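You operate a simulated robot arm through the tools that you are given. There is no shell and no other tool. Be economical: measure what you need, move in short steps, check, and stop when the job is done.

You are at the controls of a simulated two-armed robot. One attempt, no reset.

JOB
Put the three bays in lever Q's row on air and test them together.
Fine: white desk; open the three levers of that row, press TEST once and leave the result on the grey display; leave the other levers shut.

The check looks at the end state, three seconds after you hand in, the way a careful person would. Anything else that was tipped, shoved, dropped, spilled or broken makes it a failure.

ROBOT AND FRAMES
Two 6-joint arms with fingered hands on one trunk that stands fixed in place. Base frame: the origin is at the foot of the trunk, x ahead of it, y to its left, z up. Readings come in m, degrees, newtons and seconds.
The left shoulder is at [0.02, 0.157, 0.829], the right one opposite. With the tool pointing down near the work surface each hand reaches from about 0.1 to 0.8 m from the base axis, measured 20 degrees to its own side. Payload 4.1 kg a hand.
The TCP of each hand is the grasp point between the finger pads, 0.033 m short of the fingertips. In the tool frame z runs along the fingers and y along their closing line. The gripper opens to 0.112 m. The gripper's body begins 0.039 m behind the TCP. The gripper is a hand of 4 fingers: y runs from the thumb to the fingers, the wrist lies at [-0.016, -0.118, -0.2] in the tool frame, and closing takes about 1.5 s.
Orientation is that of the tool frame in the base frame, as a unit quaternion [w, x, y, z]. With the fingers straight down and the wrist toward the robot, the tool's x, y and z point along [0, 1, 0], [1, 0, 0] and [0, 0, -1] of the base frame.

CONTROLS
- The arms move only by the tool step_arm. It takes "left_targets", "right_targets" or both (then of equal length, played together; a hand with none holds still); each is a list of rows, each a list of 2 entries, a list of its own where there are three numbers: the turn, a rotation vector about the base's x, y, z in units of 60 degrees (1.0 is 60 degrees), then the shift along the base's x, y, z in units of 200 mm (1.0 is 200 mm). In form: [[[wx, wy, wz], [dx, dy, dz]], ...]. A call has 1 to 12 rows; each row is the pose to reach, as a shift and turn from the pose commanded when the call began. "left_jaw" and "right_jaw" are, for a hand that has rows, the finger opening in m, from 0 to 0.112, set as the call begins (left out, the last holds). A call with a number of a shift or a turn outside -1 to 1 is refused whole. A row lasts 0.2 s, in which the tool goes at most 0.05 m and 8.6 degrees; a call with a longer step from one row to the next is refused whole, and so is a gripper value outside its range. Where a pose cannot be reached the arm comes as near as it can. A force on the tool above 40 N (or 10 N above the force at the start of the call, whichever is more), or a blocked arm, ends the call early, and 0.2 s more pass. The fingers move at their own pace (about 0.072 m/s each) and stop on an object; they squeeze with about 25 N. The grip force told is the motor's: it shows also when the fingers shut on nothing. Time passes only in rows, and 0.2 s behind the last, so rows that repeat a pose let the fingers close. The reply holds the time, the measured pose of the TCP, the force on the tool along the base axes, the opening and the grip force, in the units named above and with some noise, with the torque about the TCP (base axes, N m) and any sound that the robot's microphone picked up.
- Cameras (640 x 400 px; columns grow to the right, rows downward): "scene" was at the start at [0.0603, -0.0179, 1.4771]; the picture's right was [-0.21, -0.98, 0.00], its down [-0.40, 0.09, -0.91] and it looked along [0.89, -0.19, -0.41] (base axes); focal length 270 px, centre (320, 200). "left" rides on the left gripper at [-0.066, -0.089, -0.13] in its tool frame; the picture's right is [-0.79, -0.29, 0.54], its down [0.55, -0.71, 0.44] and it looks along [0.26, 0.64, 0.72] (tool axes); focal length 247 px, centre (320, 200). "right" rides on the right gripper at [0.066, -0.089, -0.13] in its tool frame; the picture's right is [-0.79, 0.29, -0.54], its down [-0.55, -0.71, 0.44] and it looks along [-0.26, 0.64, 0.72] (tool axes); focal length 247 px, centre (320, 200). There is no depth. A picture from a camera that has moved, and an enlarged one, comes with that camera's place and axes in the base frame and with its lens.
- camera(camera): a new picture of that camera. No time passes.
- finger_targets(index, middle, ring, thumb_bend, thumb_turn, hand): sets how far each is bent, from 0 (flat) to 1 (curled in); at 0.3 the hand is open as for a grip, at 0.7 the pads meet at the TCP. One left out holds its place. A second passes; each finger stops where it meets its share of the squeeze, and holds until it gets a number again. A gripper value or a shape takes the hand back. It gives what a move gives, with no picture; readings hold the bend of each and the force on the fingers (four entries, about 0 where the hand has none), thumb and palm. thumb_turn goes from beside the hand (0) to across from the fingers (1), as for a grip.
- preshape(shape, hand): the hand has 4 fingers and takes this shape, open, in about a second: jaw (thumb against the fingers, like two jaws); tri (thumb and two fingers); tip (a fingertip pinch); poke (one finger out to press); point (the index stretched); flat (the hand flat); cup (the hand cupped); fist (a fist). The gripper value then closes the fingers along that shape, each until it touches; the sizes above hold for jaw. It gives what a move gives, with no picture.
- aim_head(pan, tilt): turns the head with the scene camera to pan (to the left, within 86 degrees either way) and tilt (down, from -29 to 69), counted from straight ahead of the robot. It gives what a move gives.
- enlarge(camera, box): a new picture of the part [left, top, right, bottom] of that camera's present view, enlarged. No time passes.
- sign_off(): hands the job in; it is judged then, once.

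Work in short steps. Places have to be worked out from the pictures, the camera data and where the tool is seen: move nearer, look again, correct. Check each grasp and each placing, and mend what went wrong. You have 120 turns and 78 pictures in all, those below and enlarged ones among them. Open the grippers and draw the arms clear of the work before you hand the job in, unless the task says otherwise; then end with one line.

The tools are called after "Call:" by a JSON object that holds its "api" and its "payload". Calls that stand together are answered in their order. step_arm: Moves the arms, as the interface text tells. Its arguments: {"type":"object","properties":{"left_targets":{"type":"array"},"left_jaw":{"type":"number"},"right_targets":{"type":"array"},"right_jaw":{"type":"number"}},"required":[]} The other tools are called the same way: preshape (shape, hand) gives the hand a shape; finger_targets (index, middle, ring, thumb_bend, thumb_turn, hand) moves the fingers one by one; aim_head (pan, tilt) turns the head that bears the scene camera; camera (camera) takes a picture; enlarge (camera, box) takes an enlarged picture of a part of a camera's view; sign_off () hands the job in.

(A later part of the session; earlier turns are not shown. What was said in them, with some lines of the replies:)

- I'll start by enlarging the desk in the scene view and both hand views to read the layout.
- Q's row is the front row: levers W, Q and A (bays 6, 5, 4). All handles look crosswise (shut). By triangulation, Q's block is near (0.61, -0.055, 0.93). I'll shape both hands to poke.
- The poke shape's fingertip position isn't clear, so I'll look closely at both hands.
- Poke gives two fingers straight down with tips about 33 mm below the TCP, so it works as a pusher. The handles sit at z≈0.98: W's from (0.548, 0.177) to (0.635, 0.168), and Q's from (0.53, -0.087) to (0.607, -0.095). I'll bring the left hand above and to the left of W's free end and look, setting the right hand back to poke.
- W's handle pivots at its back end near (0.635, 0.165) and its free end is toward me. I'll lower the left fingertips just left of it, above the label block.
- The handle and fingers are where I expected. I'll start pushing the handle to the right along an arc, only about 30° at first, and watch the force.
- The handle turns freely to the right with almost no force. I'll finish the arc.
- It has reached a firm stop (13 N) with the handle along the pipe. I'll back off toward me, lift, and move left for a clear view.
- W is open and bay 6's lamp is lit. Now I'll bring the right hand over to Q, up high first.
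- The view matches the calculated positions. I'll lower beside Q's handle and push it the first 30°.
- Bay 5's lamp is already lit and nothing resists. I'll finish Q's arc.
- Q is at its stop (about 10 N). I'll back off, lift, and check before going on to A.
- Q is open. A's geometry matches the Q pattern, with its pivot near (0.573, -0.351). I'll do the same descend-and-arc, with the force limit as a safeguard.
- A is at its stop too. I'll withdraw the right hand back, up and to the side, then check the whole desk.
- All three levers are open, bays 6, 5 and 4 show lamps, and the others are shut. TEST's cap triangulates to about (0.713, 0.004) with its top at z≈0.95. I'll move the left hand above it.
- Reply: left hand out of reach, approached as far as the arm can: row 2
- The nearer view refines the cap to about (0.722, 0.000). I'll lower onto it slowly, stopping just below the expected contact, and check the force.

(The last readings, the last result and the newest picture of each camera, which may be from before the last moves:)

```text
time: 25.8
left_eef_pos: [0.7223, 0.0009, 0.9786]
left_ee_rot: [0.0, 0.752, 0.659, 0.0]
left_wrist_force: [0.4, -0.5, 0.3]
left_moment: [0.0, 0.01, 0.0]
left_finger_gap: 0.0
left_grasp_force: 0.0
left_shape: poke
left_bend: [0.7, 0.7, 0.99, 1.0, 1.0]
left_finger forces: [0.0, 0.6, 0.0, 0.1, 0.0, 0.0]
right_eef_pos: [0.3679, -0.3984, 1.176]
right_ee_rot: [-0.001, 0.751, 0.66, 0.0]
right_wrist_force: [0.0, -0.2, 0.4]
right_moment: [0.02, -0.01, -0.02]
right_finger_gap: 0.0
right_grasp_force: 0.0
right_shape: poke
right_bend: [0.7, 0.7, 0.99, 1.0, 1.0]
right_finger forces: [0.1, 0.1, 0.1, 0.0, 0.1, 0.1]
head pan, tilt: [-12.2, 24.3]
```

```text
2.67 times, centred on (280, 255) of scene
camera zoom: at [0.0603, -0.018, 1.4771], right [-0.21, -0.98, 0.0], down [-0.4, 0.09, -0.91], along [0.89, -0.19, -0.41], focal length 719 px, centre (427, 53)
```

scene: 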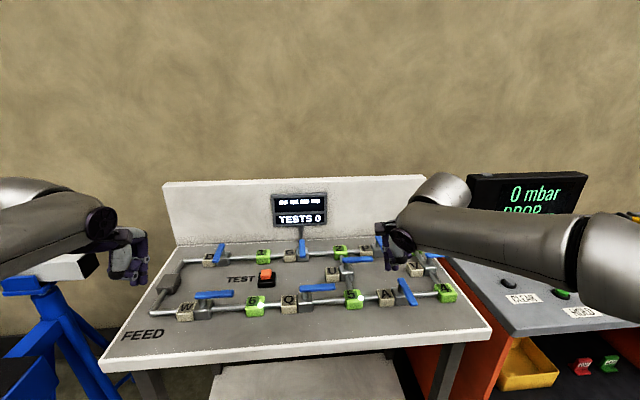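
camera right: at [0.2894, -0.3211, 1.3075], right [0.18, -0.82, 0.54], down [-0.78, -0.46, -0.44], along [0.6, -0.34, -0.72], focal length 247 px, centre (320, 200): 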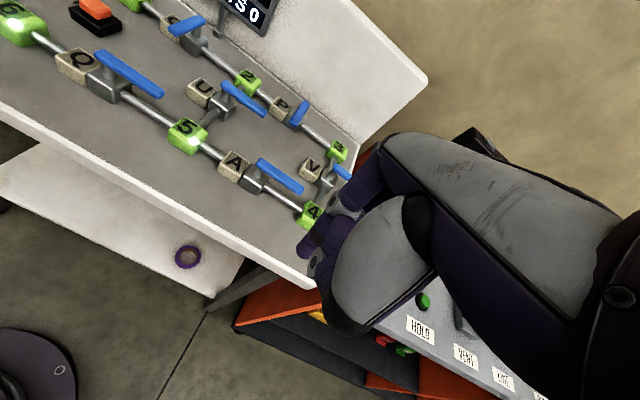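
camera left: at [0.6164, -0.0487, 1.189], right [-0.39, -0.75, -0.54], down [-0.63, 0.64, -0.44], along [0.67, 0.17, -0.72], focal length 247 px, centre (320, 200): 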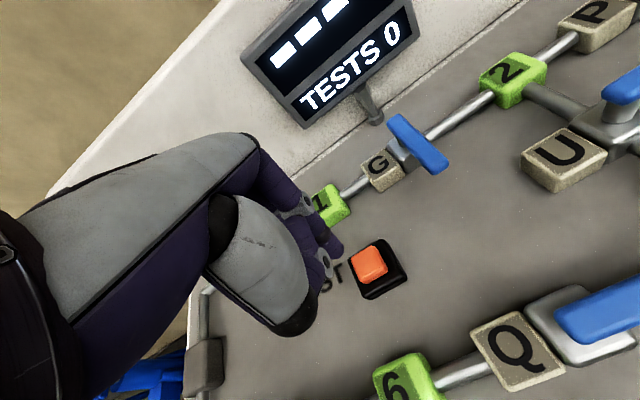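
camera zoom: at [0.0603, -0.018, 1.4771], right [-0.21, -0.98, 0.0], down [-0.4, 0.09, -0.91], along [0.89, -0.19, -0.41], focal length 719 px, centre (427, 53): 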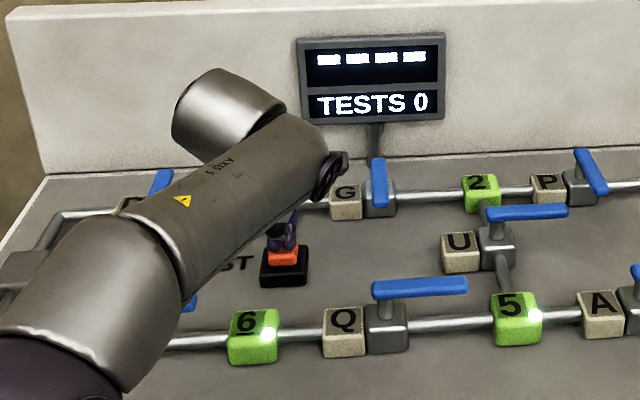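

The fingers are just touching the cap (0.6 N), well centred. I'll press down steadily.

Call:
{"api": "step_arm", "payload": {"left_targets": [[[0, 0, 0], [0, 0, -0.025]], [[0, 0, 0], [0, 0, -0.05]], [[0, 0, 0], [0, 0, -0.05]]]}}

Call:
{"api": "enlarge", "payload": {"camera": "scene", "box": [160, 180, 400, 330]}}

```text
time: 26.6
left_eef_pos: [0.7234, 0.0003, 0.9712]
left_ee_rot: [0.002, 0.752, 0.659, 0.002]
left_wrist_force: [2.8, 1.1, 15.2]
left_moment: [0.24, -0.17, -0.03]
left_finger_gap: 0.0
left_grasp_force: 0.1
left_shape: poke
left_bend: [0.7, 0.7, 0.99, 1.0, 1.0]
left_finger forces: [0.1, 15.3, 0.0, 0.0, 0.0, 0.1]
right_eef_pos: [0.3682, -0.3975, 1.1764]
right_ee_rot: [0.0, 0.751, 0.66, 0.0]
right_wrist_force: [0.1, -0.5, 0.3]
right_moment: [0.02, 0.0, -0.01]
right_finger_gap: 0.0004
right_grasp_force: 0.1
right_shape: poke
right_bend: [0.7, 0.7, 0.99, 1.0, 1.0]
right_finger forces: [0.0, 0.1, 0.0, 0.0, 0.1, 0.0]
head pan, tilt: [-12.2, 24.3]
heard: click
```

```text
2.67 times, centred on (280, 255) of scene
camera zoom: at [0.06, -0.0179, 1.4771], right [-0.21, -0.98, 0.0], down [-0.4, 0.09, -0.91], along [0.89, -0.19, -0.41], focal length 719 px, centre (427, 53)
```

zoom: 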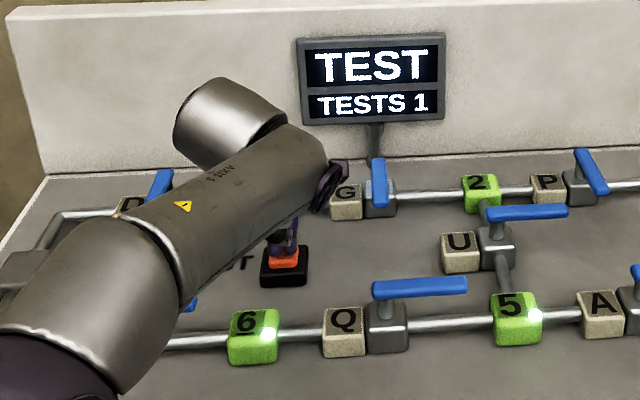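

It clicked once, and the display shows TEST with a count of 1. I'll lift straight up and withdraw the left hand back over to its side.

Call:
{"api": "step_arm", "payload": {"left_targets": [[[0, 0, 0], [0, 0, 0.2]], [[0, 0, 0], [0, 0, 0.4]], [[0, 0, 0], [-0.1, 0.05, 0.55]], [[0, 0, 0], [-0.27, 0.15, 0.65]], [[0, 0, 0], [-0.43, 0.28, 0.7]], [[0, 0, 0], [-0.55, 0.45, 0.72]], [[0, 0, 0], [-0.65, 0.62, 0.75]], [[0, 0, 0], [-0.75, 0.8, 0.8]], [[0, 0, 0], [-0.85, 0.95, 0.85]], [[0, 0, 0], [-1.0, 1.0, 0.9]]]}}

Call:
{"api": "preshape", "payload": {"hand": "left", "shape": "jaw"}}

Call:
{"api": "preshape", "payload": {"hand": "right", "shape": "jaw"}}

Call:
{"api": "enlarge", "payload": {"camera": "scene", "box": [120, 180, 480, 340]}}

```text
time: 28.8
left_eef_pos: [0.5236, 0.198, 1.1473]
left_ee_rot: [0.0, 0.752, 0.659, 0.0]
left_wrist_force: [0.1, 0.0, 0.0]
left_moment: [0.01, 0.01, 0.02]
left_finger_gap: 0.0
left_grasp_force: 0.0
left_shape: poke
left_bend: [0.7, 0.7, 0.99, 1.0, 1.0]
left_finger forces: [0.0, 0.1, 0.0, 0.0, 0.0, 0.1]
left hand out of reach, approached as far as the arm can: row 2
right_eef_pos: [0.3694, -0.3979, 1.1763]
right_ee_rot: [0.0, 0.751, 0.66, 0.0]
right_wrist_force: [0.6, 0.5, 0.2]
right_moment: [0.02, 0.03, 0.01]
right_finger_gap: 0.0003
right_grasp_force: 0.0
right_shape: poke
right_bend: [0.7, 0.7, 0.99, 1.0, 1.0]
right_finger forces: [0.0, 0.0, 0.1, 0.1, 0.1, 0.0]
head pan, tilt: [-12.2, 24.3]
```

```text
time: 29.7
left_eef_pos: [0.5232, 0.1987, 1.1475]
left_ee_rot: [0.0, 0.752, 0.659, 0.0]
left_wrist_force: [1.4, 0.2, 0.4]
left_moment: [-0.01, -0.03, -0.01]
left_finger_gap: 0.1118
left_grasp_force: 0.0
left_shape: jaw
left_bend: [0.3, 0.3, 0.3, 0.3, 0.98]
left_finger forces: [0.0, 0.0, 0.0, 0.1, 0.0, 0.0]
right_eef_pos: [0.369, -0.3978, 1.1763]
right_ee_rot: [0.0, 0.751, 0.661, 0.0]
right_wrist_force: [-0.3, -0.3, -0.1]
right_moment: [-0.02, 0.05, -0.02]
right_finger_gap: 0.0
right_grasp_force: 0.0
right_shape: poke
right_bend: [0.7, 0.7, 0.99, 1.0, 1.0]
right_finger forces: [0.1, 0.0, 0.0, 0.1, 0.0, 0.1]
head pan, tilt: [-12.2, 24.3]
```

```text
time: 30.6
left_eef_pos: [0.5232, 0.1986, 1.1476]
left_ee_rot: [0.0, 0.752, 0.659, 0.0]
left_wrist_force: [-0.3, -0.3, 0.7]
left_moment: [0.02, -0.02, -0.02]
left_finger_gap: 0.1117
left_grasp_force: 0.0
left_shape: jaw
left_bend: [0.3, 0.3, 0.3, 0.3, 0.98]
left_finger forces: [0.1, 0.0, 0.1, 0.0, 0.1, 0.1]
right_eef_pos: [0.3685, -0.3974, 1.1767]
right_ee_rot: [0.0, 0.751, 0.66, 0.0]
right_wrist_force: [0.7, 0.0, -0.7]
right_moment: [-0.03, -0.01, -0.04]
right_finger_gap: 0.1117
right_grasp_force: 0.1
right_shape: jaw
right_bend: [0.3, 0.3, 0.3, 0.3, 0.98]
right_finger forces: [0.0, 0.0, 0.1, 0.0, 0.0, 0.1]
head pan, tilt: [-12.2, 24.3]
```

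```text
1.78 times, centred on (300, 260) of scene
camera zoom: at [0.0603, -0.0179, 1.4771], right [-0.21, -0.98, 0.0], down [-0.4, 0.09, -0.91], along [0.89, -0.19, -0.41], focal length 479 px, centre (356, 93)
```

zoom: 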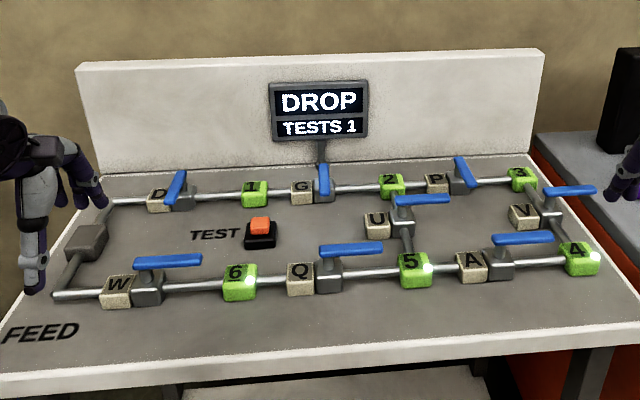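

The display now reads DROP, with the test count at 1. I'll draw the left hand fully clear of the desk and check that the result is stable.

Call:
{"api": "step_arm", "payload": {"left_targets": [[[0, 0, 0], [-0.2, 0.05, 0.1]], [[0, 0, 0], [-0.4, 0.1, 0.2]], [[0, 0, 0], [-0.6, 0.1, 0.3]], [[0, 0, 0], [-0.8, 0.1, 0.35]], [[0, 0, 0], [-0.8, 0.1, 0.35]], [[0, 0, 0], [-0.8, 0.1, 0.35]], [[0, 0, 0], [-0.8, 0.1, 0.35]], [[0, 0, 0], [-0.8, 0.1, 0.35]], [[0, 0, 0], [-0.8, 0.1, 0.35]], [[0, 0, 0], [-0.8, 0.1, 0.35]], [[0, 0, 0], [-0.8, 0.1, 0.35]], [[0, 0, 0], [-0.8, 0.1, 0.35]]]}}

Call:
{"api": "camera", "payload": {"camera": "scene"}}

Call:
{"api": "enlarge", "payload": {"camera": "scene", "box": [240, 180, 480, 330]}}

```text
time: 33.2
left_eef_pos: [0.362, 0.2193, 1.2162]
left_ee_rot: [0.0, 0.752, 0.659, 0.0]
left_wrist_force: [0.5, 0.0, -0.5]
left_moment: [-0.01, 0.0, 0.06]
left_finger_gap: 0.1119
left_grasp_force: 0.0
left_shape: jaw
left_bend: [0.3, 0.3, 0.3, 0.3, 0.98]
left_finger forces: [0.0, 0.1, 0.1, 0.0, 0.0, 0.0]
right_eef_pos: [0.3693, -0.3976, 1.1774]
right_ee_rot: [0.0, 0.751, 0.66, 0.0]
right_wrist_force: [-0.4, -0.3, 0.8]
right_moment: [0.02, -0.02, -0.03]
right_finger_gap: 0.1122
right_grasp_force: 0.1
right_shape: jaw
right_bend: [0.3, 0.3, 0.3, 0.3, 0.98]
right_finger forces: [0.0, 0.0, 0.1, 0.0, 0.0, 0.1]
head pan, tilt: [-12.2, 24.3]
```

```text
41 pictures are left
```

scene: 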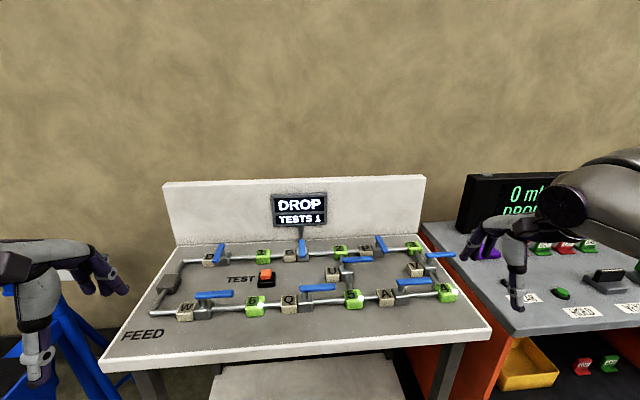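

```text
2.67 times, centred on (360, 255) of scene
camera zoom: at [0.0603, -0.0179, 1.4771], right [-0.21, -0.98, 0.0], down [-0.4, 0.09, -0.91], along [0.89, -0.19, -0.41], focal length 719 px, centre (213, 53)
```

zoom: 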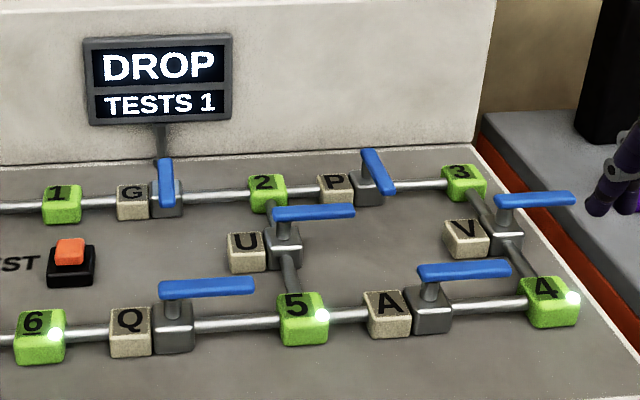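

The result holds at DROP with TESTS 1. W, Q and A are open, all other levers are shut, and both hands are clear and open, so I'm handing in.

Call:
{"api": "sign_off", "payload": {}}

```text
The job is handed in.
```

Levers W, Q and A are open and bays 6, 5 and 4 show lit lamps; I pressed TEST once, the grey display reads DROP with TESTS 1, and the other levers stayed shut.
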